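You operate a simulated robot arm through the tools that you are given. There is no shell and no other tool.

You are at the controls of a simulated robot arm. One attempt, no reset.

JOB
Brush plate 62 in the teal holder, lay film on it and roll it down.
Fine: black brush, put back; film with the green tab; park the roller carriage again. Set down upright: black brush.
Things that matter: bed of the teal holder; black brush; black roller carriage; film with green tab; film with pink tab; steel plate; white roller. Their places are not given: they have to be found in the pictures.

The check looks at the end state, three seconds after you hand in, the way a careful person would. Anything else that was tipped, shoved, dropped, spilled or broken makes it a failure.

ROBOT AND FRAMES
A 6-joint arm with a two-finger gripper, fixed in place. Base frame: the origin is at the foot of the arm, x ahead of it, y to its left, z up; the work surface is at about z = 850. Lengths are in mm, angles in degrees, forces in N, time in s.
Its first joint turns from -166.0 to 166.0 degrees. Payload 3.43 kg.
The TCP is the grasp point between the finger pads, 20 mm short of the fingertips. In the tool frame z runs along the fingers and y along their closing line. The gripper opens to 190 mm. The gripper's body begins 248 mm behind the TCP.
Orientation is told as [roll, pitch, yaw] about the base's x, y, z axes, in that order, counted from this pose: with the fingers straight down and closing along the base's y, the tool's x points along the base's -x, its y along +y and its z along -z.

CONTROLS
- The arm moves only by the tool apply_moves. Its argument "rows" is a list of rows, each a list of 3 entries, a list of its own where there are three numbers: the shift along the tool's x, y, z in units of 20 mm (1.0 is 20 mm), then the turn, a rotation vector about the tool's x, y, z in units of 6 degrees (1.0 is 6 degrees), then the gripper command, from -1 (fully open) to 1 (shut), values between in proportion. In form: [[[x, y, z], [wx, wy, wz], hand], ...]. A call has 1 to 20 rows; each row shifts and turns the commanded pose from where the row before left it, along the tool's axes as they then stand. A call with a number of a shift or a turn outside -1 to 1 is refused whole. Rows are played at 5 a second. More than 50 mm and 8.6 degrees between two rows, or a gripper value outside its range, and nothing of the call is played. A pose out of reach is approached as far as the arm can. The call stops where the force on the tool passes 90 N (or 10 N more than at its start, if that is more) or the arm is blocked; 0.2 s more then pass. The fingers move at their own pace (about 153 mm/s each) and stop on an object; they squeeze with about 33 N. The grip force told is the motor's: it shows also when the fingers shut on nothing. Time passes only in rows, and 0.2 s behind the last, so rows that do not move let the fingers close. The reply holds the time, the measured pose of the TCP, the force on the tool along the base axes, the opening and the grip force, in the units named above and with some noise, with the torque about the TCP (base axes, N m) and any sound that the robot's microphone picked up, and new pictures: "views" is both (left out), scene, wrist or none.
- Cameras (640 x 400 px; columns grow to the right, rows downward): "scene" is fixed at [401.2, -651.8, 1617.1]; the picture's right is [0.82, 0.58, 0.00], its down [0.56, -0.79, -0.23] and it looks along [-0.13, 0.19, -0.97] (base axes); focal length 226 px, centre (320, 200). "wrist" rides on the gripper at [70, -8, -288] in the tool frame; the picture's right is [0.12, 0.99, 0.00], its down [-0.96, 0.12, -0.25] and it looks along [-0.25, 0.03, 0.97] (tool axes); focal length 261 px, centre (320, 200).
- lift_body(by): slides the trunk up (or, below 0, down) by that many mm; the arm rides with it, the base frame stays. It gives what a move gives, with no picture.
- point_at(camera, pixels): for up to 12 pixels [column, row] of the newest picture of that camera ("zoom" is the newest enlarged one), the place [x, y, z] in the base frame of the surface seen there, good to about 2 mm. It takes no simulated time.
- zoom(camera, box): a new picture of the part [left, top, right, bottom] of that camera's present view, enlarged. It takes no simulated time.
- sign_off(): hands the job in; it is judged then, once.

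Leave the gripper open and the arm clear of the work at the hand-in unless told otherwise.

The tools are called after "Request:" as a command line: name --argument value ..., lists and objects as JSON in quotes. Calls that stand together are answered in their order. apply_moves: Moves the arm, as the interface text tells. Its arguments: {"type":"object","properties":{"rows":{"type":"array","items":{"type":"array"}},"views":{"type":"string","enum":["both","scene","wrist","none"]}},"required":["rows"]} The other tools are called the same way: lift_body (by) slides the trunk up or down; point_at (camera, pixels) gives the place of the surface under pixels of a picture; zoom (camera, box) takes an enlarged picture of a part of a camera's view; sign_off () hands the job in.

At the start:

```text
t: 0.0
eef_pos: [208.1, -707.7, 1216.0]
tool_rot: [0.0, 0.0, 0.0]
contact_force: [1.1, -0.1, 0.8]
torque: [-0.01, -0.02, 0.0]
width: 190.1
gripper_force: 0.1
trunk travel left (down, up): [-225.0, 215.0]
```

scene: 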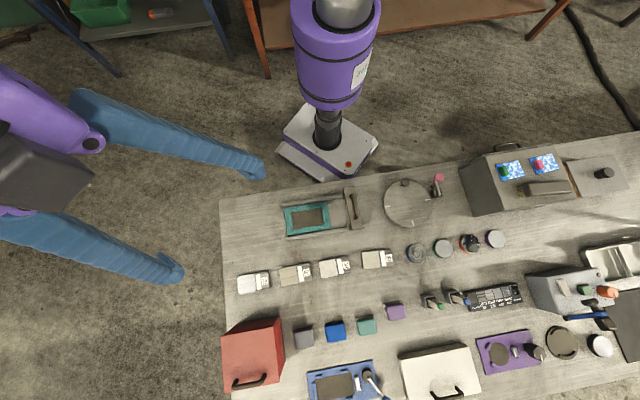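
wrist: 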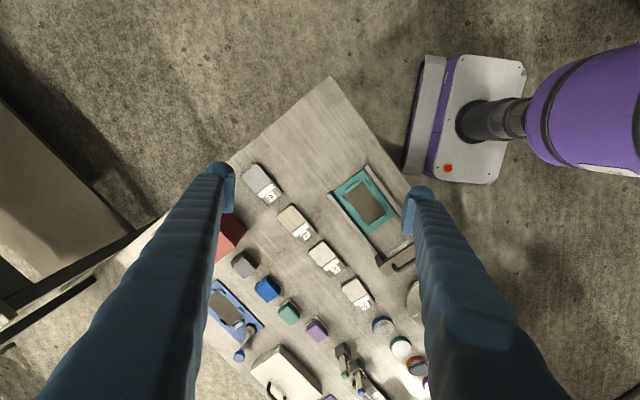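

I see a bench with a teal holder around scene pixel (307,217), four plates or tags at row ~270, and various boxes. I'll zoom into several regions to identify objects.

Request:
zoom --camera "scene" --box '[220, 170, 400, 300]'

Request:
zoom --camera "scene" --box '[380, 160, 560, 290]'

Request:
zoom --camera "scene" --box '[220, 280, 400, 400]'

Request:
zoom --camera "scene" --box '[390, 270, 550, 400]'

Request:
zoom --camera "scene" --box '[500, 220, 640, 380]'

```text
3.08 times, centred on (310, 235) of scene
```

zoom: 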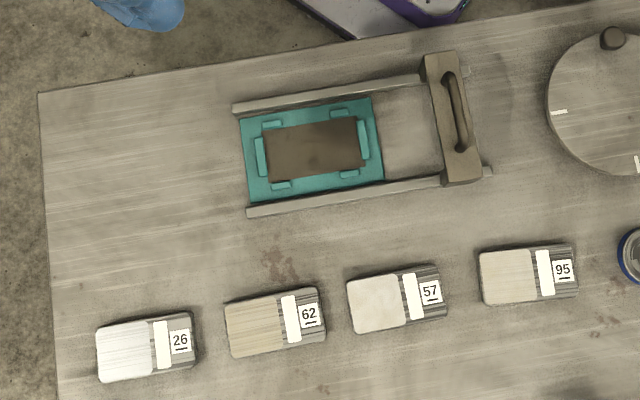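

```text
3.08 times, centred on (470, 225) of scene
```

zoom: 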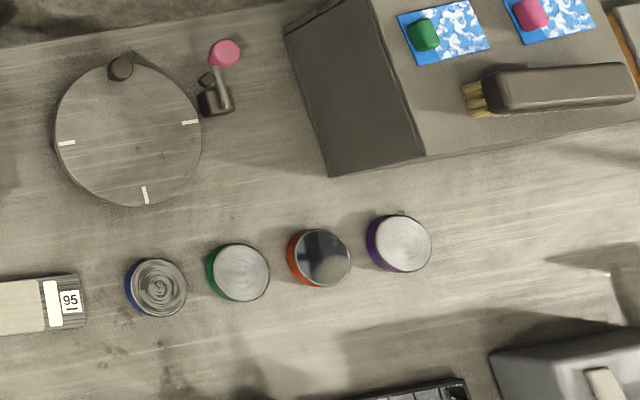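

```text
3.33 times, centred on (310, 340) of scene
```

zoom: 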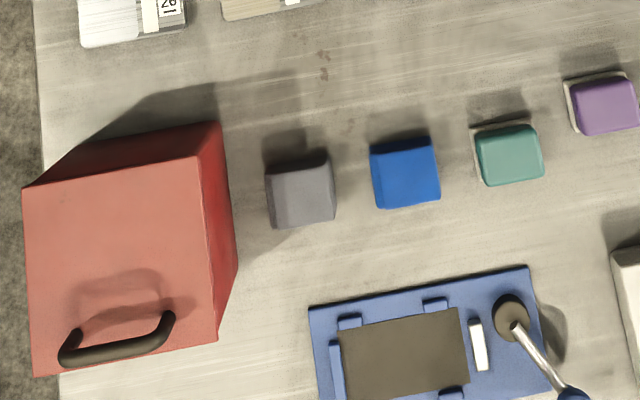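

```text
3.08 times, centred on (470, 335) of scene
```

zoom: 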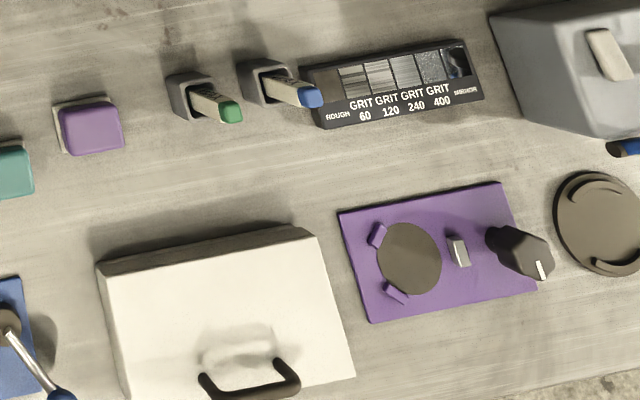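

```text
2.50 times, centred on (570, 300) of scene
```

zoom: 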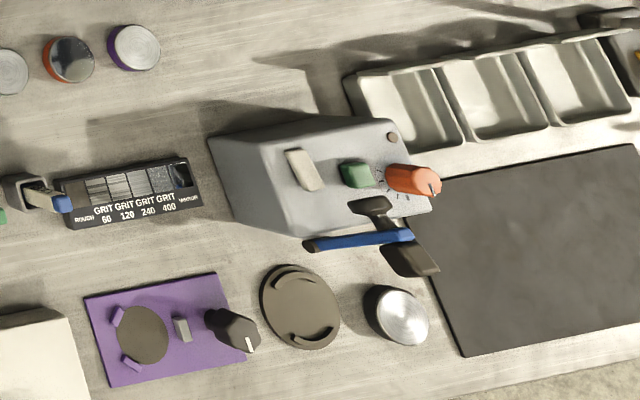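

The plates are numbered 26, 62, 57, 95, and the teal holder has a carriage on rails. The films (green and pink tabs) and brush sit on a raised box at scene (520,180). I'll zoom tighter there.

Request:
zoom --camera "scene" --box '[450, 135, 560, 220]'

Request:
zoom --camera "scene" --box '[550, 130, 640, 200]'

Request:
zoom --camera "scene" --box '[275, 180, 375, 245]'

Request:
zoom --camera "scene" --box '[230, 250, 340, 300]'

```text
4.71 times, centred on (505, 178) of scene
```

zoom: 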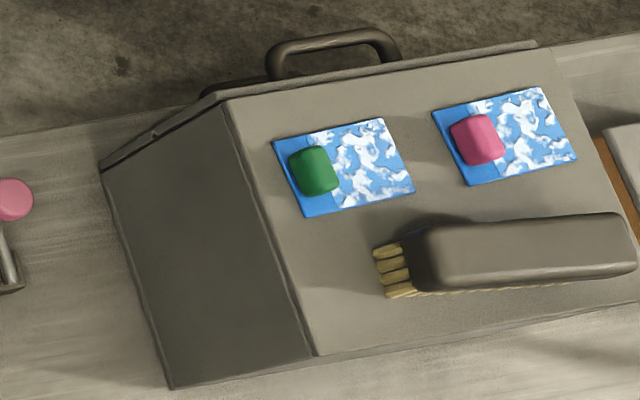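

```text
5.71 times, centred on (595, 165) of scene
```

zoom: 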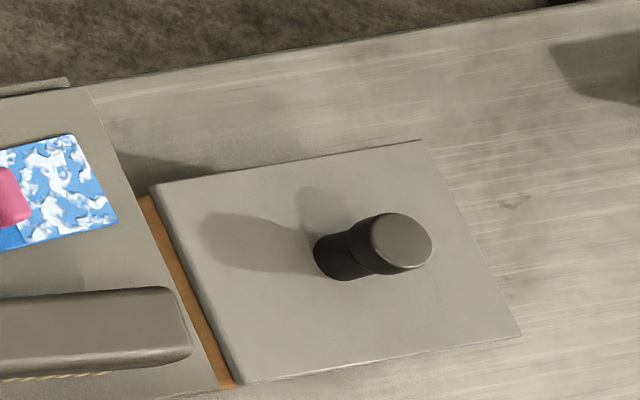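

```text
6.15 times, centred on (325, 212) of scene
```

zoom: 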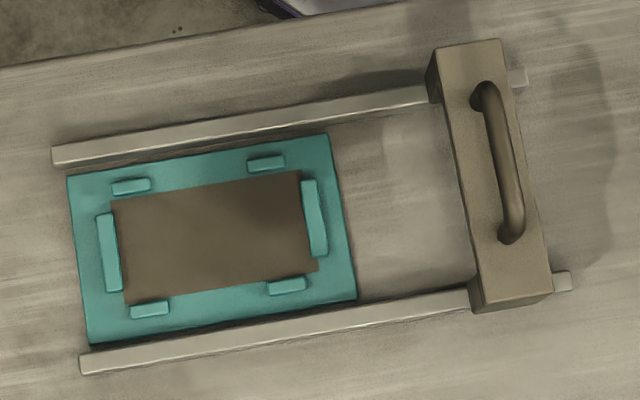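

```text
5.82 times, centred on (285, 275) of scene
```

zoom: 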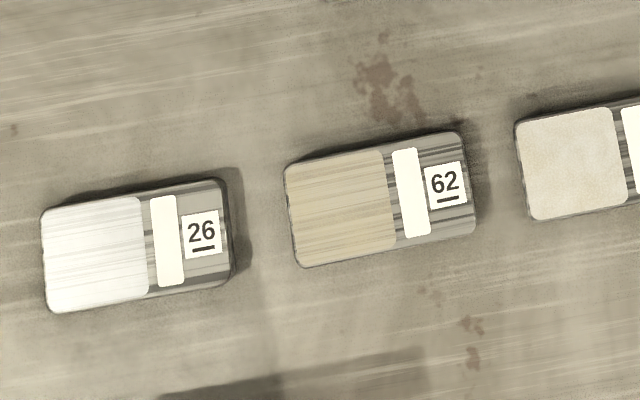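

I'll measure key points: the teal bed, carriage, rails, plates, brush, films, and box top.

Request:
point_at --camera "scene" --pixels '[[307, 217], [290, 233], [331, 224], [283, 211], [326, 203], [294, 221], [292.5, 213.5], [325, 208], [349, 200], [354, 210], [357, 226], [347, 190]]'

Request:
point_at --camera "scene" --pixels '[[280, 278], [293, 274], [302, 271], [283, 268], [285, 282], [310, 266], [312, 273], [300, 280], [295, 288], [254, 282], [334, 268], [377, 259]]'

Request:
point_at --camera "scene" --pixels '[[504, 170.5], [500, 171.5], [515, 170], [510, 165], [537, 164], [545, 162], [530, 188], [560, 184], [520, 195], [517.5, 191], [500, 155], [520, 205]]'

```text
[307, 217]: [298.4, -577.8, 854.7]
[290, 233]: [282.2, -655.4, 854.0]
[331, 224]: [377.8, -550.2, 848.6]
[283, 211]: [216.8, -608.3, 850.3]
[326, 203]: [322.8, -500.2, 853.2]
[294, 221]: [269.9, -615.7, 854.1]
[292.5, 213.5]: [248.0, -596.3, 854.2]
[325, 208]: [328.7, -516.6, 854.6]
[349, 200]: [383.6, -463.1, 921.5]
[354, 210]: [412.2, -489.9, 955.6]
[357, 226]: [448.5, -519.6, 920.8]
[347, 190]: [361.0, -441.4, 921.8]
```

```text
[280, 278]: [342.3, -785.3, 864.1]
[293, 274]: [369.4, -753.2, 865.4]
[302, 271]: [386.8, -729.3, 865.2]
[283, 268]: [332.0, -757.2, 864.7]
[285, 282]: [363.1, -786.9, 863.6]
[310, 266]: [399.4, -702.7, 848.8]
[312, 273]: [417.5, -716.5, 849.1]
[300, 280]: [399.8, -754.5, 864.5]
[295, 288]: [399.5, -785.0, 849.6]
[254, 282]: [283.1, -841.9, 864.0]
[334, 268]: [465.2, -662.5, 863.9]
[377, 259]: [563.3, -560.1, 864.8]
```

```text
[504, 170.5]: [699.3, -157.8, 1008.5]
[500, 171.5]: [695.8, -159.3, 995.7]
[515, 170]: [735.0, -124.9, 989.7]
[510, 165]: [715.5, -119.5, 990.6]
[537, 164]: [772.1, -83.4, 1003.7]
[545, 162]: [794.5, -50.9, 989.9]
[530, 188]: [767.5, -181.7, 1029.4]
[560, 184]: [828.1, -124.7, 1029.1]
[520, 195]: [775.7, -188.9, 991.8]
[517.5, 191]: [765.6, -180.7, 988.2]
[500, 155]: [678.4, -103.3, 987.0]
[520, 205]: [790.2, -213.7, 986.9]
```

Bed at z≈854.5, plates' tops at z≈864, box top at z≈988, brush top at z≈1029. I need precise geometry, so I'll zoom tightly on plate 62 and query its corners.

Request:
zoom --camera "scene" --box '[270, 255, 322, 295]'

```text
10.00 times, centred on (296, 275) of scene
```

zoom: 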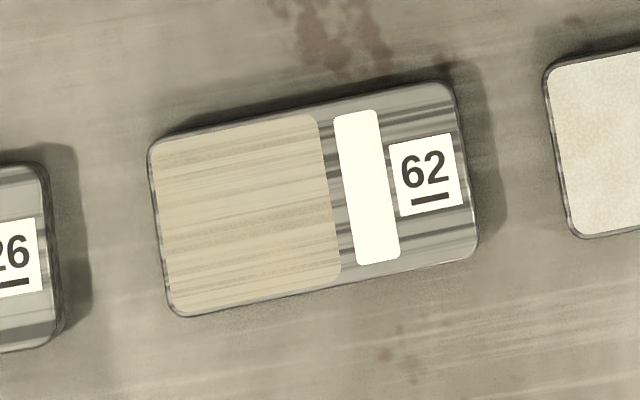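

Request:
point_at --camera "zoom" --pixels '[[158, 146], [447, 90], [470, 250], [185, 306], [315, 200], [300, 121], [330, 278], [165, 225], [460, 170], [245, 210], [365, 190], [540, 300]]'

Request:
zoom --camera "scene" --box '[278, 195, 340, 240]'

```text
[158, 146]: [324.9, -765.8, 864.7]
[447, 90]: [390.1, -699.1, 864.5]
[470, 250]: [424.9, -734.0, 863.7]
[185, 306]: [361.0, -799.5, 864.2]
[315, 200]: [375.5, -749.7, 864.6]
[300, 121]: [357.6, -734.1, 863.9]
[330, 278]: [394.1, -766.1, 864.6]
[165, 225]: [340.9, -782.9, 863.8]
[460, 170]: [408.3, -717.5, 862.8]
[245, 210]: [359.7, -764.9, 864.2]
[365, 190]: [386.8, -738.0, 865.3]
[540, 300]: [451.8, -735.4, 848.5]
```

```text
8.89 times, centred on (309, 218) of scene
```

zoom: 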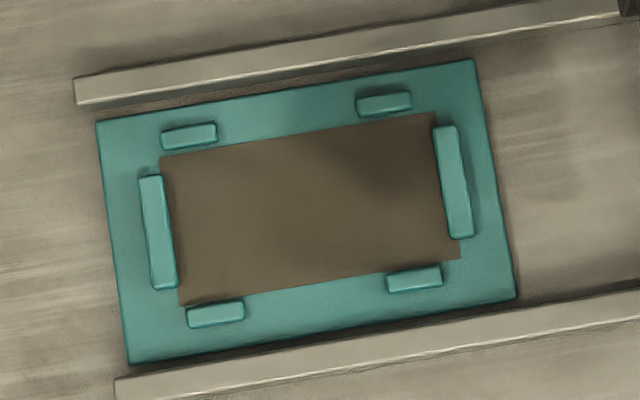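

Request:
point_at --camera "zoom" --pixels '[[162, 160], [434, 116], [457, 256], [182, 302], [310, 208], [157, 230], [454, 182], [189, 132], [384, 102], [216, 312], [414, 277], [120, 250]]'

Request:
point_at --camera "zoom" --pixels '[[100, 125], [472, 62], [514, 294], [132, 360], [80, 90], [120, 388], [400, 45], [400, 340], [168, 230], [444, 182], [174, 250], [440, 170]]'

```text
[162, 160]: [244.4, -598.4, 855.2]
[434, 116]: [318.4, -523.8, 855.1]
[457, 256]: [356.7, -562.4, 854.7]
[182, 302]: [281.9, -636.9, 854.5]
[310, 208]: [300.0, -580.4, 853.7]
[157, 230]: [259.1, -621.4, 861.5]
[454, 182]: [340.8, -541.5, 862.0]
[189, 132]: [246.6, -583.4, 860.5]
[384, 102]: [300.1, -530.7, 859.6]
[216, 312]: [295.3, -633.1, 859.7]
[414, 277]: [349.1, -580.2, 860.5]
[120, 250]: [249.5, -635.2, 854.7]
```

```text
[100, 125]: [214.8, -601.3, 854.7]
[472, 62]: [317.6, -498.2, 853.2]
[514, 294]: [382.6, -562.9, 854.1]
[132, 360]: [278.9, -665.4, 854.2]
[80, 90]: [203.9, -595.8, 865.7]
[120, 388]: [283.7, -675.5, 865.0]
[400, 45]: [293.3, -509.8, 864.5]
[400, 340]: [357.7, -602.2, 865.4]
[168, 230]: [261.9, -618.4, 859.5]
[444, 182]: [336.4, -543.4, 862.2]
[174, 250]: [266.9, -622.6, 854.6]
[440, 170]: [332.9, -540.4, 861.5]
```

The bench is rotated 45° in the base frame. I use u=(0.707,0.707) along the bench and v=(0.707,−0.707) away from the arm.

- **Plate 62:** centre ≈ (375,−750), about 96×52×15 mm.
- **Bed:** centre ≈ (300,−580).

I'll yaw the tool by +45° (tool z negative) so the fingers close along v. The arm stays high for this.

Request:
apply_moves --rows '[[[0, 0, 0], [0, 0, -1], -1], [[0, 0, 0], [0, 0, -1], -1], [[0, 0, 0], [0, 0, -1], -1], [[0, 0, 0], [0, 0, -1], -1], [[0, 0, 0], [0, 0, -1], -1], [[0, 0, 0], [0, 0, -1], -1], [[0, 0, 0], [0, 0, -1], -1], [[0, 0, 0], [0, 0, -0.5], -1], [[0, 0, 0], [0, 0, 0], -1]]' --views "both"

```text
t: 2.0
eef_pos: [208.9, -706.7, 1216.6]
tool_rot: [0.0, 0.1, 45.2]
contact_force: [-0.3, -0.2, 0.1]
torque: [0.02, 0.01, -0.01]
width: 190.0
gripper_force: 0.1
trunk travel left (down, up): [-225.0, 215.0]
```

scene: 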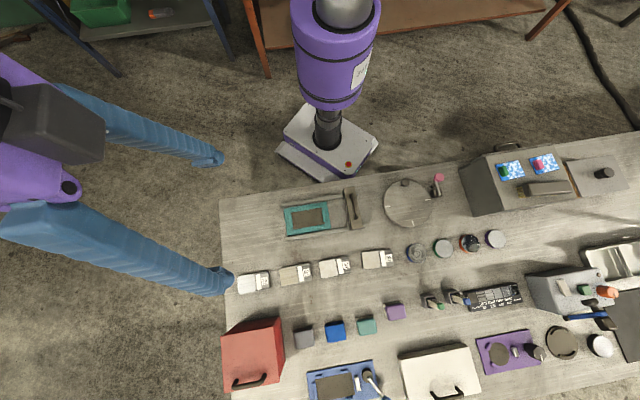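
wrist: 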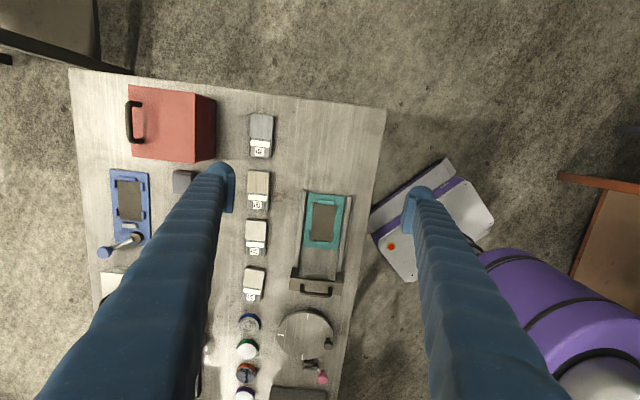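

Yaw is now 45°. I'll check the red box height near plate 26 before coming down, then move over plate 62.

Request:
point_at --camera "scene" --pixels '[[240, 340], [280, 350], [250, 381], [305, 337], [336, 331], [284, 340]]'

Request:
apply_moves --rows '[[[-0.545, -0.925, 0], [0, 0, 0], -1], [[-0.545, -0.925, 0], [0, 0, 0], -1], [[-0.545, -0.925, 0], [0, 0, 0], -1], [[-0.545, -0.925, 0], [0, 0, 0], -0.5], [[-0.545, -0.925, 0], [0, 0, 0], 0], [[-0.545, -0.925, 0], [0, 0, 0], 0], [[-0.545, -0.925, 0], [0, 0, 0], 0], [[-0.545, -0.925, 0], [0, 0, 0], 0], [[0, 0, 1], [0, 0, 0], 0], [[0, 0, 1], [0, 0, 0], 0], [[0, 0, 1], [0, 0, 0], 0], [[0, 0, 1], [0, 0, 0], 0], [[0, 0, 1], [0, 0, 0], 0], [[0, 0, 1], [0, 0, 0], 0], [[0, 0, 1], [0, 0, 0], 0], [[0, 0, 1], [0, 0, 0], 0], [[0, 0, 0], [0, 0, 0], 0]]' --views "both"

```text
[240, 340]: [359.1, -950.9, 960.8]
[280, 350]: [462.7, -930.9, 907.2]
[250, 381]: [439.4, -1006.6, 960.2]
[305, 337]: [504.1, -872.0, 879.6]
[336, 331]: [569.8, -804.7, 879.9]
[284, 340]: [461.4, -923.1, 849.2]
```

```text
t: 5.6
eef_pos: [375.8, -752.5, 1054.5]
tool_rot: [0.0, 0.0, 45.0]
contact_force: [0.4, -0.4, -0.2]
torque: [0.01, 0.02, 0.01]
width: 94.9
gripper_force: 0.0
trunk travel left (down, up): [-225.0, 215.0]
```

scene: 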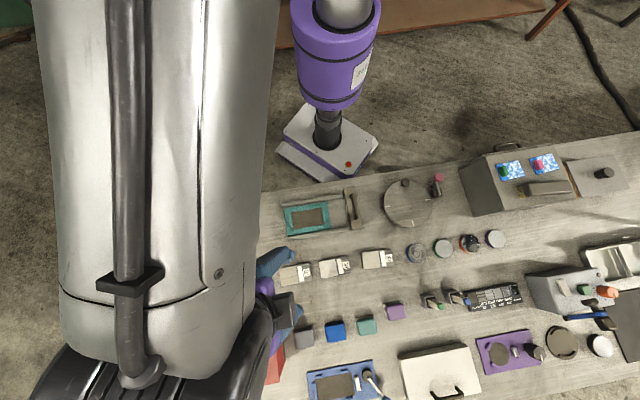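
wrist: 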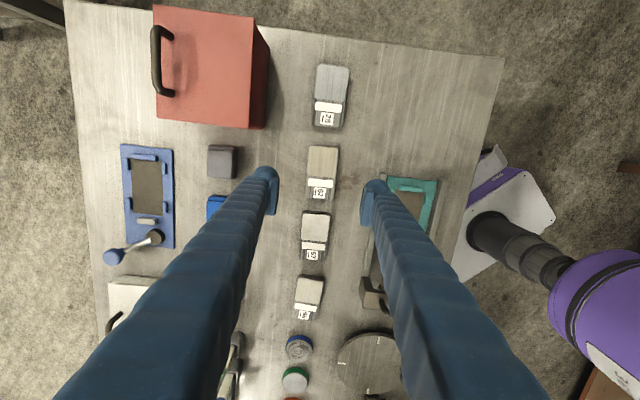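

I'm above plate 62, seen in the wrist view at (322,172). I'll re-measure the plate with the wrist camera.

Request:
zoom --camera "wrist" --box '[290, 135, 354, 215]'

```text
5.00 times, centred on (322, 175) of wrist
```

zoom: 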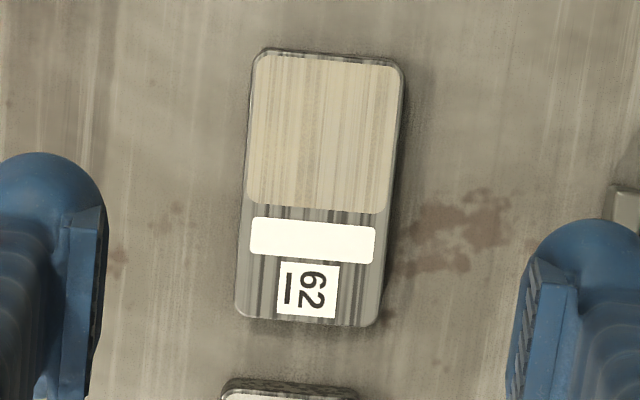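

Request:
point_at --camera "zoom" --pixels '[[262, 58], [396, 66], [376, 320], [242, 312], [320, 190], [328, 55], [310, 320], [248, 190], [385, 195], [320, 130], [312, 240], [150, 200]]'

```text
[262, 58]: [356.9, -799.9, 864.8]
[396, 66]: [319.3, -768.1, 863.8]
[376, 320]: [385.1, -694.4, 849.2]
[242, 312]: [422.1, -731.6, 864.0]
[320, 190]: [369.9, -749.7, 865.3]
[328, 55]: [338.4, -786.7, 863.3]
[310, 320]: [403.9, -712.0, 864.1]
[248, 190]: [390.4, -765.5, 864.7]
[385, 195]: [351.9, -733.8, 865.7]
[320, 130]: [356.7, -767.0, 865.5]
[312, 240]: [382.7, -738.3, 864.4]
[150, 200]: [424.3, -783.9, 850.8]
```

Plate centre is ≈(373,−749.5), with the long axis at ~46.5°. I'll shift by +4 mm in tool y and lower to a little above the plate, then check.

Request:
apply_moves --rows '[[[0, 0.2, 1], [0, 0, 0], 0], [[0, 0, 1], [0, 0, 0], 0], [[0, 0, 1], [0, 0, 0], 0], [[0, 0, 1], [0, 0, 0], 0], [[0, 0, 1], [0, 0, 0], 0], [[0, 0, 1], [0, 0, 0], 0], [[0, 0, 1], [0, 0, -0.2], 0], [[0, 0, 0], [0, 0, 0], 0.1]]' --views "wrist"

```text
t: 7.4
eef_pos: [371.7, -746.5, 914.3]
tool_rot: [0.1, 0.0, 46.0]
contact_force: [-0.5, 0.7, 0.0]
torque: [0.04, -0.02, 0.0]
width: 85.4
gripper_force: 0.1
trunk travel left (down, up): [-225.0, 215.0]
```

wrist: 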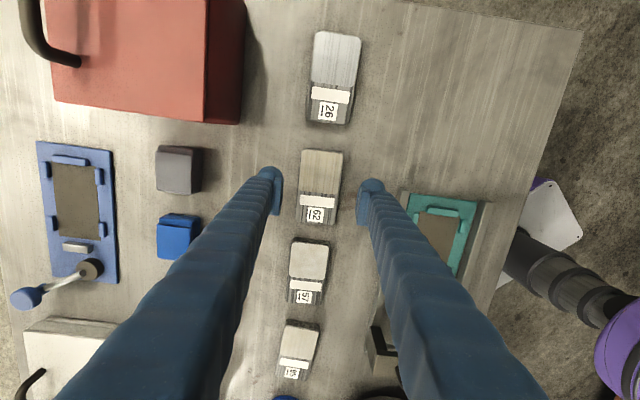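

Request:
zoom --camera "wrist" --box '[256, 140, 384, 230]'

```text
4.44 times, centred on (320, 185) of wrist
```

zoom: 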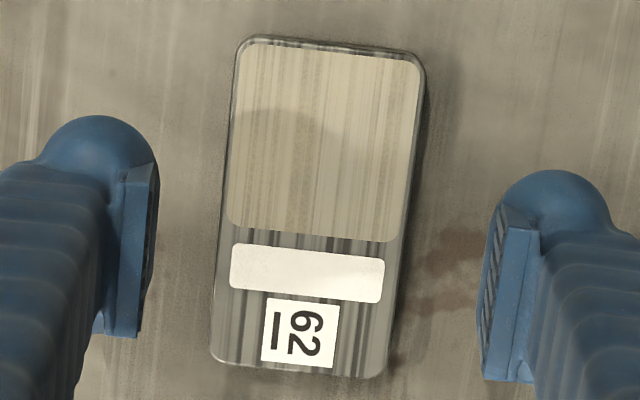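

The TCP is within ~1.5 mm of plate centre. I'll turn ~1° more, descend 40 mm and close on the plate.

Request:
apply_moves --rows '[[[0, 0, 0.7], [0, 0, -0.2], 0.1], [[0, 0, 0.7], [0, 0, 0], 0.1], [[0, 0, 0.6], [0, 0, 0], 0.1], [[0, 0, 0], [0, 0, 0], 0.1], [[0, 0, 0], [0, 0, 0], 0.35], [[0, 0, 0], [0, 0, 0], 0.5], [[0, 0, 0], [0, 0, 0], 1], [[0, 0, 0], [0, 0, 0], 1], [[0, 0, 0], [0, 0, 0], 1]]' --views "wrist"

```text
t: 9.3
eef_pos: [370.4, -749.5, 885.1]
tool_rot: [-0.4, 0.3, 47.4]
contact_force: [-6.9, 1.0, 34.6]
torque: [0.09, 0.14, 0.13]
width: 6.2
gripper_force: 33.1
trunk travel left (down, up): [-225.0, 215.0]
stopped in row 9: the force on the tool passed its limit at 92 N (the readings are from after the stop); the commanded pose is now the measured one
```

wrist: 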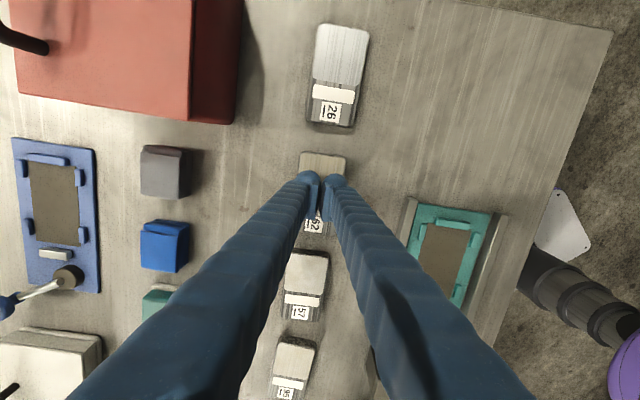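

The fingers closed to 6 mm at z=885, so they rode up over the plate top instead of gripping its sides. I'll lift straight off and look at what happened.

Request:
apply_moves --rows '[[[0, 0, -0.5], [0, 0, 0], 1], [[0, 0, -0.5], [0, 0, 0], 1], [[0, 0, -1], [0, 0, 0], 0.5], [[0, 0, -1], [0, 0, 0], 0.2], [[0, 0, 0], [0, 0, 0], 0.1], [[0, 0, 0], [0, 0, 0], 0.1]]' --views "both"

Request:
zoom --camera "wrist" --box '[256, 140, 384, 230]'

Request:
zoom --camera "scene" --box '[240, 240, 330, 300]'

```text
t: 10.7
eef_pos: [372.4, -748.4, 938.9]
tool_rot: [0.0, 0.0, 47.4]
contact_force: [-0.1, -0.3, 0.0]
torque: [0.01, 0.01, 0.02]
width: 85.7
gripper_force: 0.1
trunk travel left (down, up): [-225.0, 215.0]
```

scene: 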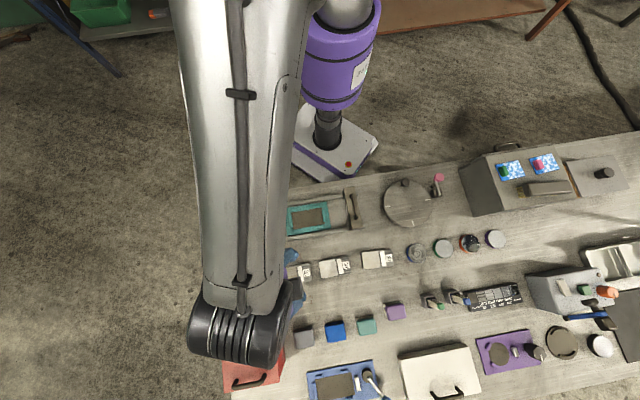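
wrist: 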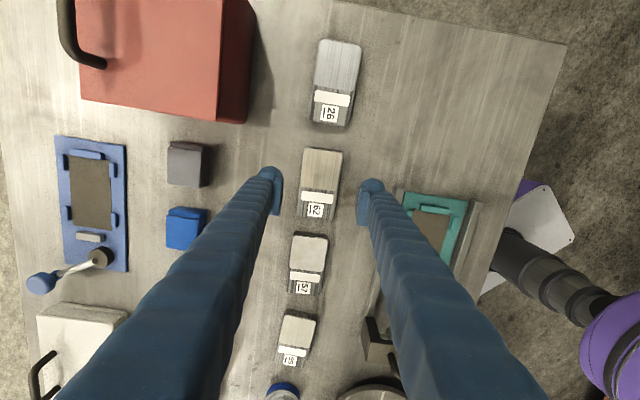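

```text
4.44 times, centred on (320, 185) of wrist
```

zoom: 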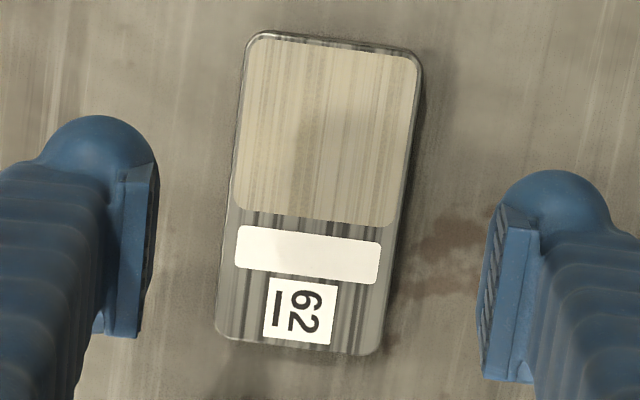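

```text
6.67 times, centred on (285, 270) of scene
```

zoom: 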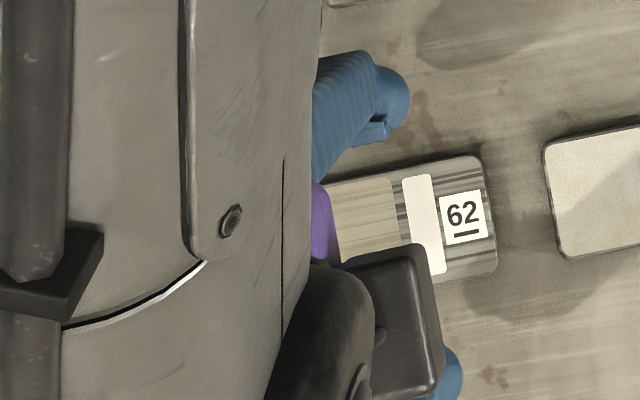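

Plate 62 is still in place and aligned with the fingers. The fingertips have rounded domes, so I need to grip lower. I'll descend close to the table with the fingers open and watch the force.

Request:
apply_moves --rows '[[[0, 0, 0.8], [0, 0, 0], 0.1], [[0, 0, 0.8], [0, 0, 0], 0.1], [[0, 0, 0.8], [0, 0, 0], 0.1], [[0, 0, 0.75], [0, 0, 0], 0.2], [[0, 0, 0], [0, 0, 0], 0.2], [[0, 0, 0], [0, 0, 0], 0.2]]' --views "wrist"

```text
t: 12.1
eef_pos: [370.4, -748.9, 874.6]
tool_rot: [0.1, 0.2, 47.5]
contact_force: [-0.5, -0.2, 0.2]
torque: [-0.02, 0.01, 0.02]
width: 76.0
gripper_force: 0.0
trunk travel left (down, up): [-225.0, 215.0]
```

wrist: 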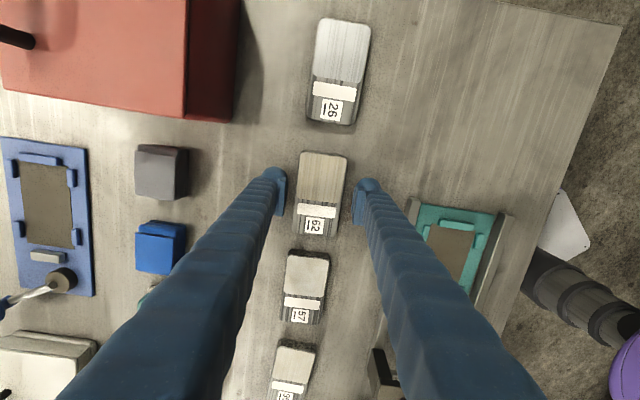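

At z=874.6 with no contact. I'll go 4 mm lower and close gently in steps.

Request:
apply_moves --rows '[[[0, 0, 0.2], [0, 0, 0], 0.2], [[0, 0, 0], [0, 0, 0], 0.2], [[0, 0, 0], [0, 0, 0], 0.3], [[0, 0, 0], [0, 0, 0], 0.38], [[0, 0, 0], [0, 0, 0], 0.38]]' --views "wrist"

Request:
zoom --camera "wrist" --box '[256, 140, 384, 230]'

```text
t: 13.3
eef_pos: [371.3, -747.0, 871.8]
tool_rot: [0.0, 0.0, 47.4]
contact_force: [1.2, -0.2, 0.3]
torque: [-0.03, 0.02, 0.0]
width: 59.7
gripper_force: 0.7
trunk travel left (down, up): [-225.0, 215.0]
```

wrist: 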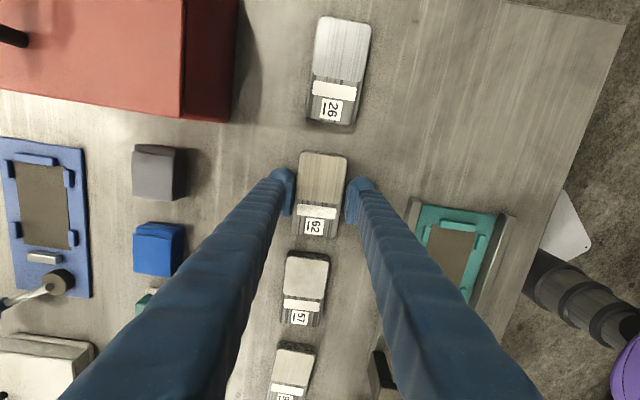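

```text
4.44 times, centred on (320, 185) of wrist
```

zoom: 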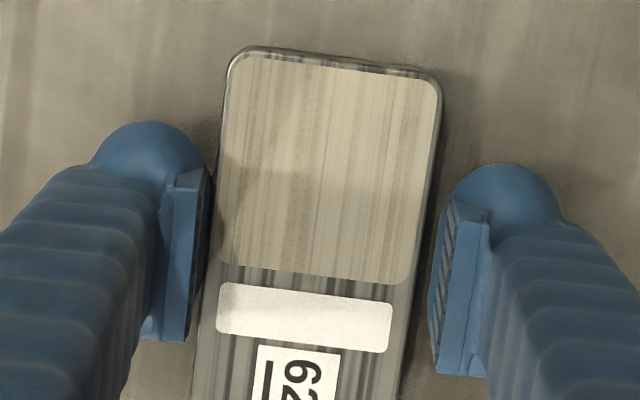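

The left finger is nearly touching, with a small gap on the right. I'll centre by −2.5 mm in tool y and close more in small steps.

Request:
apply_moves --rows '[[[0, -0.12, 0.05], [0, 0, 0], 0.38], [[0, 0, 0], [0, 0, 0], 0.41], [[0, 0, 0], [0, 0, 0], 0.44], [[0, 0, 0], [0, 0, 0], 0.47], [[0, 0, 0], [0, 0, 0], 0.47]]' --views "wrist"

Request:
zoom --camera "wrist" --box '[256, 140, 384, 230]'

```text
t: 14.5
eef_pos: [373.0, -749.8, 870.4]
tool_rot: [0.0, 0.0, 47.4]
contact_force: [-1.4, 0.7, -0.2]
torque: [0.14, 0.02, 0.03]
width: 55.2
gripper_force: 32.5
trunk travel left (down, up): [-225.0, 215.0]
```

wrist: 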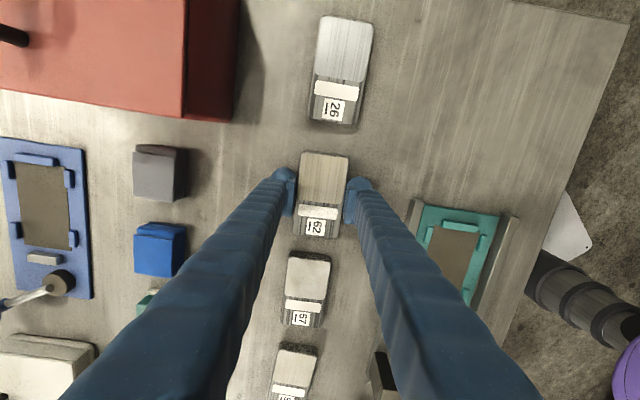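

```text
4.44 times, centred on (320, 185) of wrist
```

zoom: 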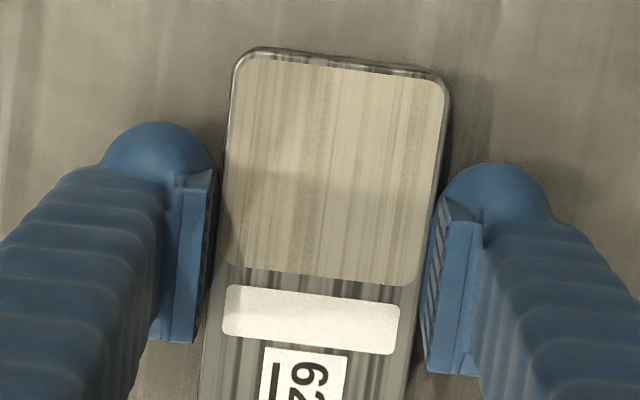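

Gripped at width 55.2 with 32.5 N. I'll lift 20 mm gently and check that the plate comes along.

Request:
apply_moves --rows '[[[0, 0, 0], [0, 0, 0], 0.6], [[0, 0, -0.2], [0, 0, 0], 0.6], [[0, 0, -0.4], [0, 0, 0], 0.6], [[0, 0, -0.4], [0, 0, 0], 0.6], [[0, 0, 0], [0, 0, 0], 0.6]]' --views "wrist"

Request:
zoom --camera "wrist" --box '[240, 120, 400, 260]'

```text
t: 15.7
eef_pos: [372.4, -750.1, 891.0]
tool_rot: [0.0, 0.1, 47.4]
contact_force: [-0.2, 0.3, -5.4]
torque: [-0.04, 0.03, -0.02]
width: 54.9
gripper_force: 33.4
trunk travel left (down, up): [-225.0, 215.0]
```

wrist: 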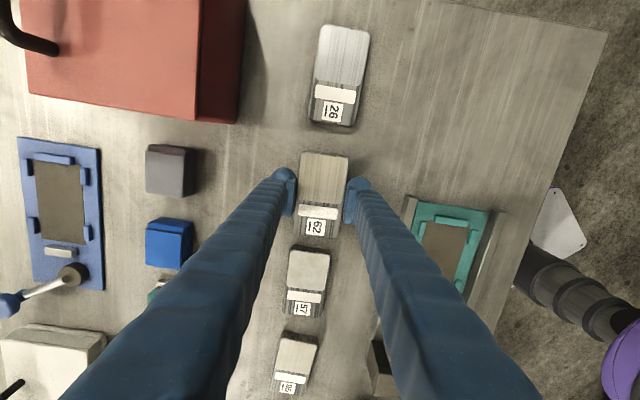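

```text
2.86 times, centred on (320, 190) of wrist
```

zoom: 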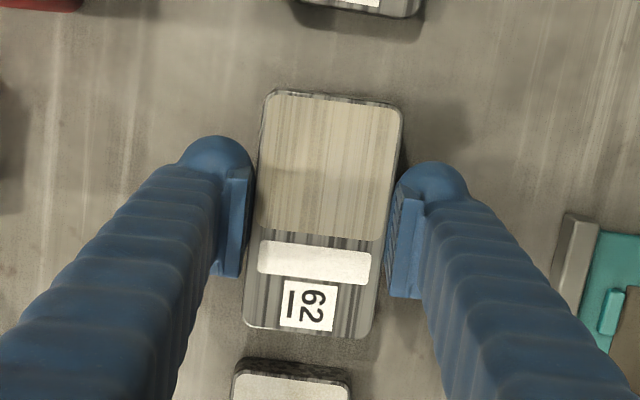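

The plate is lifted (−5.4 N), centred and aligned in the gripper. I'll raise further, yaw back to ~44.9°, and move toward the bed centre at about (299.6,−580.5).

Request:
apply_moves --rows '[[[0, 0, -0.7], [0, 0, 0], 0.6], [[0, 0, -0.8], [0, 0, 0.42], 0.6], [[0, 0, -0.8], [0, 0, 0], 0.6], [[0, 0, -0.7], [0, 0, 0], 0.6], [[-0.342, 0.857, 0], [0, 0, 0], 0.6], [[-0.342, 0.857, 0], [0, 0, 0], 0.6], [[-0.342, 0.857, 0], [0, 0, 0], 0.6], [[-0.342, 0.857, 0], [0, 0, 0], 0.6], [[-0.342, 0.857, 0], [0, 0, 0], 0.6], [[-0.342, 0.857, 0], [0, 0, 0], 0.6], [[-0.342, 0.857, 0], [0, 0, 0], 0.6], [[-0.342, 0.857, 0], [0, 0, 0], 0.6], [[-0.342, 0.857, 0], [0, 0, 0], 0.6], [[-0.342, 0.857, 0], [0, 0, 0], 0.6], [[0, 0, 0], [0, 0, 0], 0.6]]' --views "both"

Request:
zoom --camera "wrist" --box '[220, 100, 420, 280]'

```text
t: 18.9
eef_pos: [299.8, -580.5, 950.6]
tool_rot: [-0.1, 0.1, 44.9]
contact_force: [0.5, 0.0, -6.3]
torque: [-0.04, -0.03, -0.02]
width: 55.1
gripper_force: 32.6
trunk travel left (down, up): [-225.0, 215.0]
```

scene: 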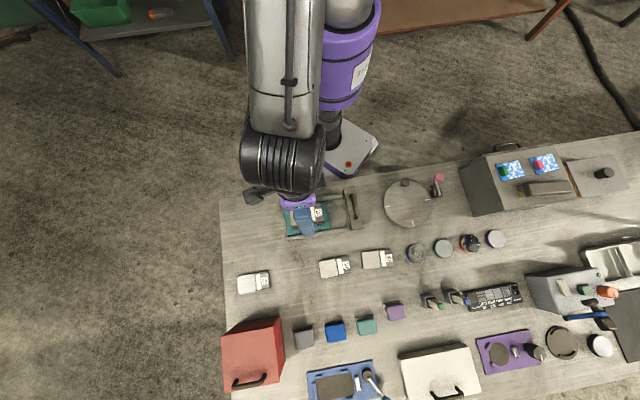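
wrist: 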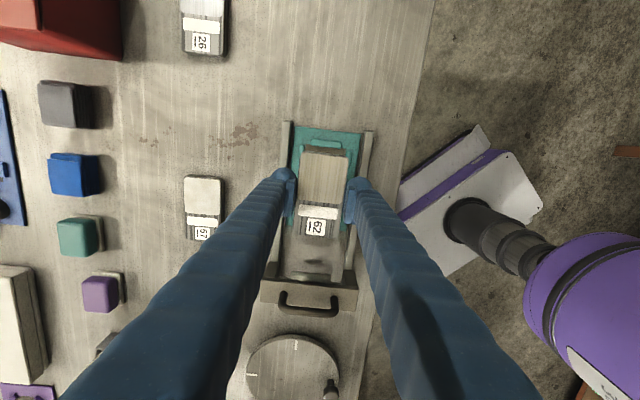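

```text
2.22 times, centred on (320, 190) of wrist
```

zoom: 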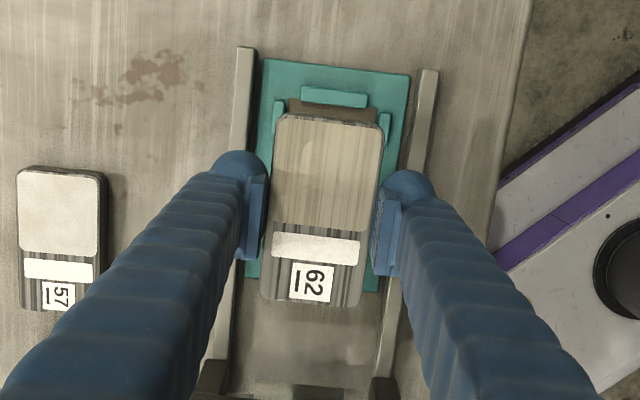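

The plate is over the bed. I'll verify bed features from the wrist view by querying the end lug, side lugs and holder corners.

Request:
point_at --camera "zoom" --pixels '[[334, 97], [279, 112], [385, 128], [264, 64], [406, 79], [243, 60], [428, 85], [278, 128], [386, 118], [303, 94], [366, 102], [325, 200]]'

```text
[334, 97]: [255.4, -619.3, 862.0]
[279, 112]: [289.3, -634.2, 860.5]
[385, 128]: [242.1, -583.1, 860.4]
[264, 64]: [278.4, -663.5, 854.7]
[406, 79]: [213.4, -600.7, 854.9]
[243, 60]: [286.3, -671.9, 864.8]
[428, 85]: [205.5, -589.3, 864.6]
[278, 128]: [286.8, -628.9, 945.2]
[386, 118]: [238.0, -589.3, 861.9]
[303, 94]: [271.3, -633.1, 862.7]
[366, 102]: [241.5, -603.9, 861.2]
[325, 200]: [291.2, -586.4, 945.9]
```

The bed centre agrees to within ~2 mm between cameras (v mid ~620.5, tool v at 622.4). I'll shift −1.5 mm in v, descend to ~z=900 and check the alignment.

Request:
apply_moves --rows '[[[0, 0.08, 0.8], [0, 0, 0], 0.6], [[0, 0, 0.8], [0, 0, 0], 0.6], [[0, 0, 0.8], [0, 0, 0], 0.6], [[0, 0, 0.3], [0, 0, 0], 0.6], [[0, 0, 0], [0, 0, 0], 0.6]]' --views "both"

Request:
zoom --camera "wrist" --box '[250, 120, 390, 260]'

Request:
zoom --camera "scene" --box '[278, 190, 348, 240]'

```text
t: 20.1
eef_pos: [300.4, -580.5, 896.1]
tool_rot: [0.0, 0.1, 44.9]
contact_force: [-0.1, -0.6, -5.1]
torque: [-0.02, -0.01, 0.02]
width: 54.9
gripper_force: 33.0
trunk travel left (down, up): [-225.0, 215.0]
```

scene: 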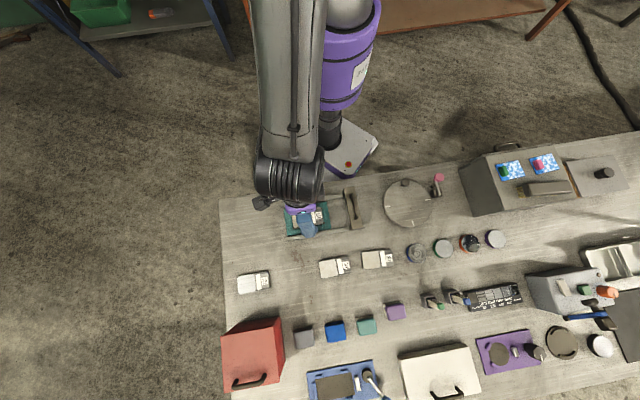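
wrist: 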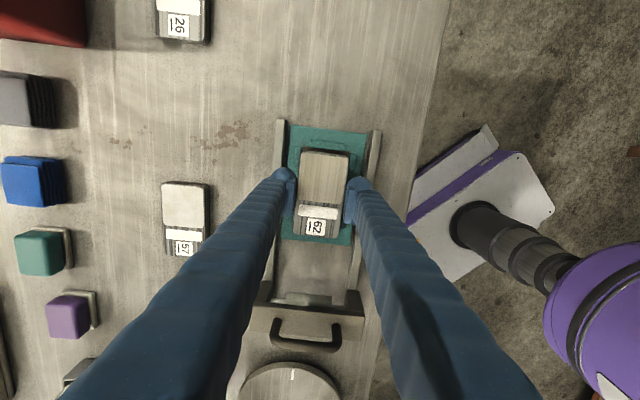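

```text
2.86 times, centred on (320, 190) of wrist
```

zoom: 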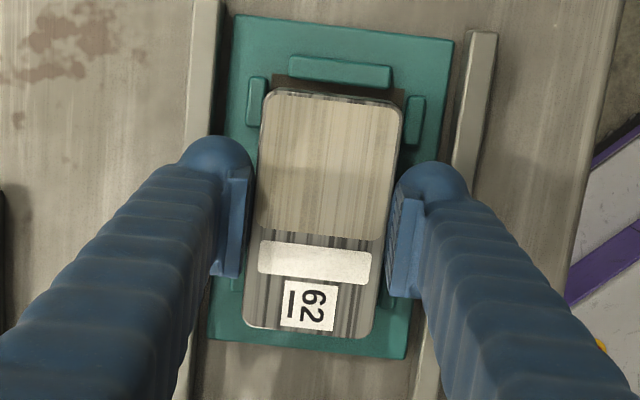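

```text
8.00 times, centred on (313, 215) of scene
```

zoom: 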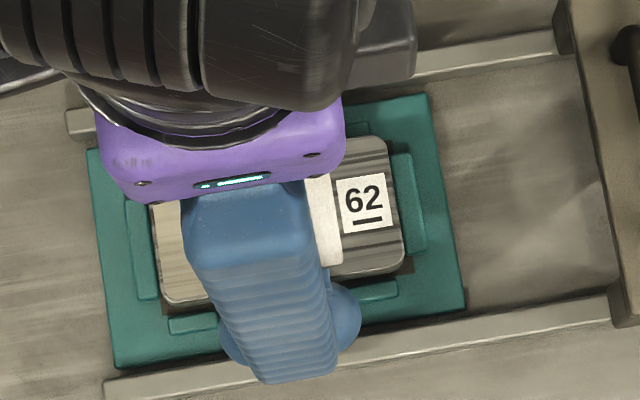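

I'll zoom tightly to judge the side gaps between lugs and plate.

Request:
zoom --camera "wrist" --box '[290, 130, 360, 175]'

Request:
zoom --camera "wrist" --box '[280, 205, 360, 255]'

```text
8.89 times, centred on (325, 152) of wrist
```

zoom: 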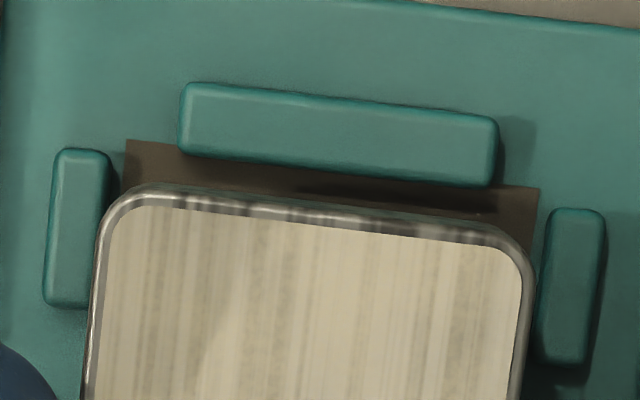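

```text
8.00 times, centred on (320, 230) of wrist
```

zoom: 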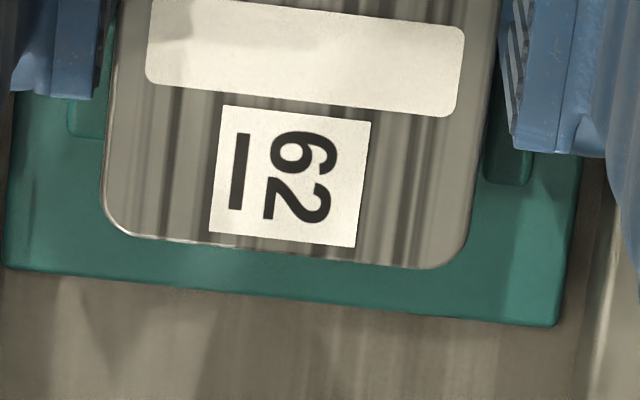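

Computed from the zooms: the lug centre is +2.2 mm in tool y from the TCP, and lengthwise it's centred to within 0.5 mm. I'll shift tool y by +2.2 mm and lower almost to the bed.

Request:
apply_moves --rows '[[[0.02, 0.11, 0.2], [0, 0, 0], 0.6], [[0, 0, 0.3], [0, 0, 0], 0.6], [[0, 0, 0.25], [0, 0, 0], 0.6], [[0, 0, 0], [0, 0, 0], 0.6]]' --views "wrist"

Request:
zoom --camera "wrist" --box '[290, 130, 360, 175]'

```text
t: 21.1
eef_pos: [297.0, -579.6, 880.6]
tool_rot: [-0.1, 0.0, 44.9]
contact_force: [-0.2, -0.3, -6.4]
torque: [0.01, -0.03, 0.0]
width: 55.1
gripper_force: 33.0
trunk travel left (down, up): [-225.0, 215.0]
```

wrist: 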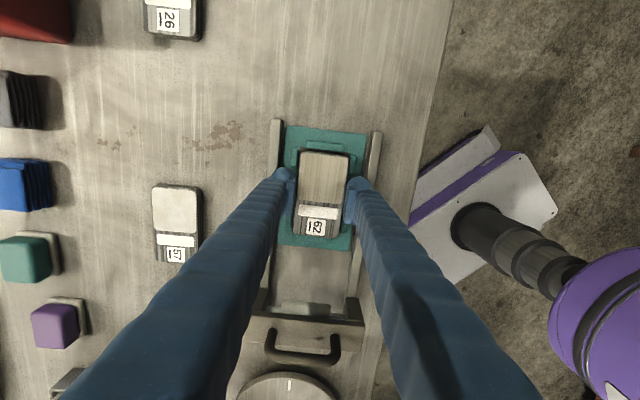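

```text
8.89 times, centred on (325, 152) of wrist
```

zoom: 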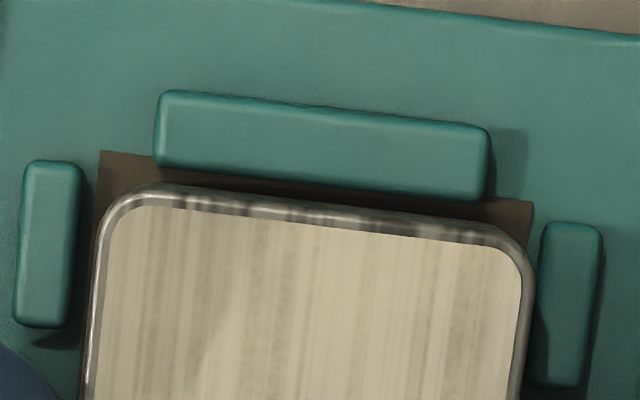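

The side gaps are now equal (±30.3), with the end gap ~1.2 mm against ~2.8 mm. I'll nudge −0.8 mm along tool x and lower the last 5 mm gently.

Request:
apply_moves --rows '[[[-0.04, 0, 0], [0, 0, 0], 0.6], [[0, 0, 0.1], [0, 0, 0], 0.6], [[0, 0, 0.1], [0, 0, 0], 0.6], [[0, 0, 0.04], [0, 0, 0], 0.6], [[0, 0, 0], [0, 0, 0], 0.6]]' --views "wrist"

Request:
zoom --camera "wrist" --box '[250, 120, 390, 260]'

```text
t: 22.3
eef_pos: [297.0, -578.4, 877.5]
tool_rot: [0.1, 0.2, 44.8]
contact_force: [0.0, 0.2, -6.5]
torque: [0.02, 0.02, 0.04]
width: 54.8
gripper_force: 32.8
trunk travel left (down, up): [-225.0, 215.0]
```

wrist: 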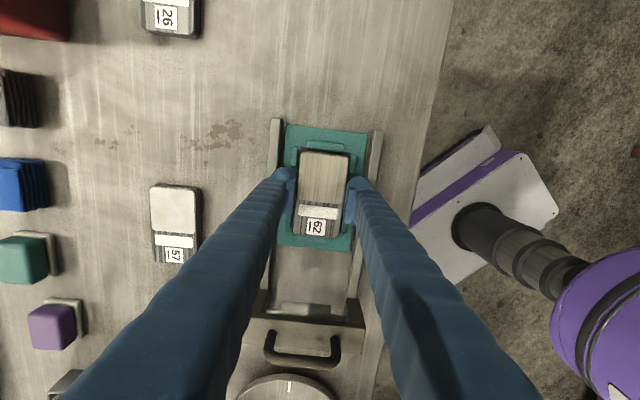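

```text
2.86 times, centred on (320, 190) of wrist
```

zoom: 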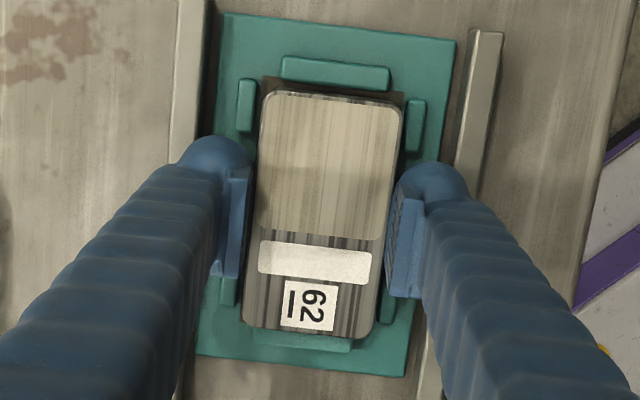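

No contact yet (still −6.5 N). I'll keep lowering in ~1.5 mm steps until the load transfers.

Request:
apply_moves --rows '[[[0, 0, 0.07], [0, 0, 0], 0.6], [[0, 0, 0], [0, 0, 0], 0.6]]' --views "none"

Request:
apply_moves --rows '[[[0, 0, 0.07], [0, 0, 0], 0.6], [[0, 0, 0], [0, 0, 0], 0.6]]' --views "none"

```text
t: 22.9
eef_pos: [298.3, -578.1, 875.2]
tool_rot: [0.0, 0.1, 44.9]
contact_force: [0.1, -0.8, -4.9]
torque: [0.12, -0.01, 0.0]
width: 55.1
gripper_force: 32.7
trunk travel left (down, up): [-225.0, 215.0]
```

```text
t: 23.5
eef_pos: [297.4, -578.8, 875.1]
tool_rot: [-0.1, 0.1, 44.9]
contact_force: [1.5, 3.3, 10.4]
torque: [0.42, -0.02, -0.04]
width: 55.1
gripper_force: 32.8
trunk travel left (down, up): [-225.0, 215.0]
```

The bed contact is felt (+10 N). I'll release by opening slightly (to ~62 mm, so the fingers don't hit the rails) and look.

Request:
apply_moves --rows '[[[0, 0, 0], [0, 0, 0], 0.42], [[0, 0, 0], [0, 0, 0], 0.35], [[0, 0, 0], [0, 0, 0], 0.35], [[0, 0, 0], [0, 0, 0], 0.35]]' --views "wrist"

Request:
zoom --camera "wrist" --box '[250, 120, 390, 260]'

```text
t: 24.5
eef_pos: [297.2, -579.0, 875.0]
tool_rot: [-0.1, 0.1, 44.9]
contact_force: [0.1, -4.4, -1.3]
torque: [-0.15, -0.12, 0.1]
width: 56.6
gripper_force: 0.1
trunk travel left (down, up): [-225.0, 215.0]
```

wrist: 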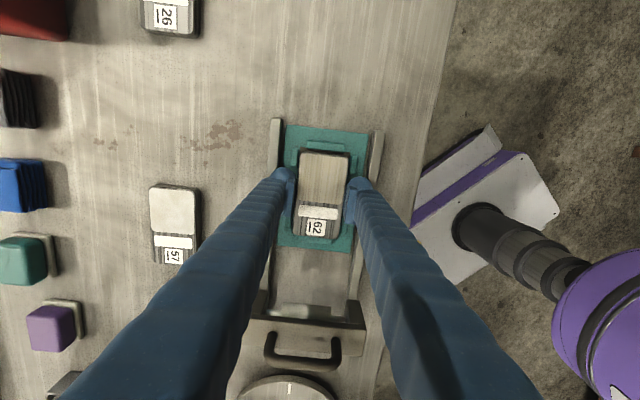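

```text
2.86 times, centred on (320, 190) of wrist
```

zoom: 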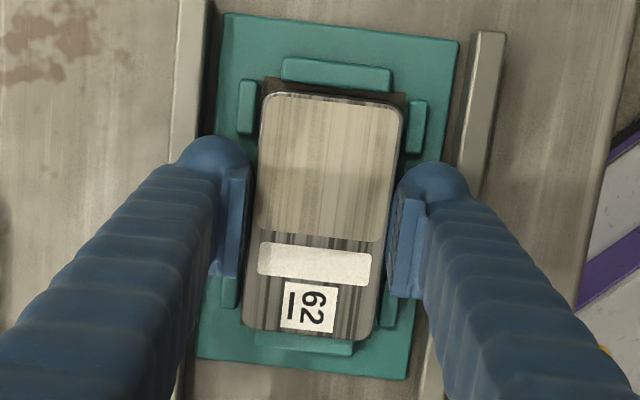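

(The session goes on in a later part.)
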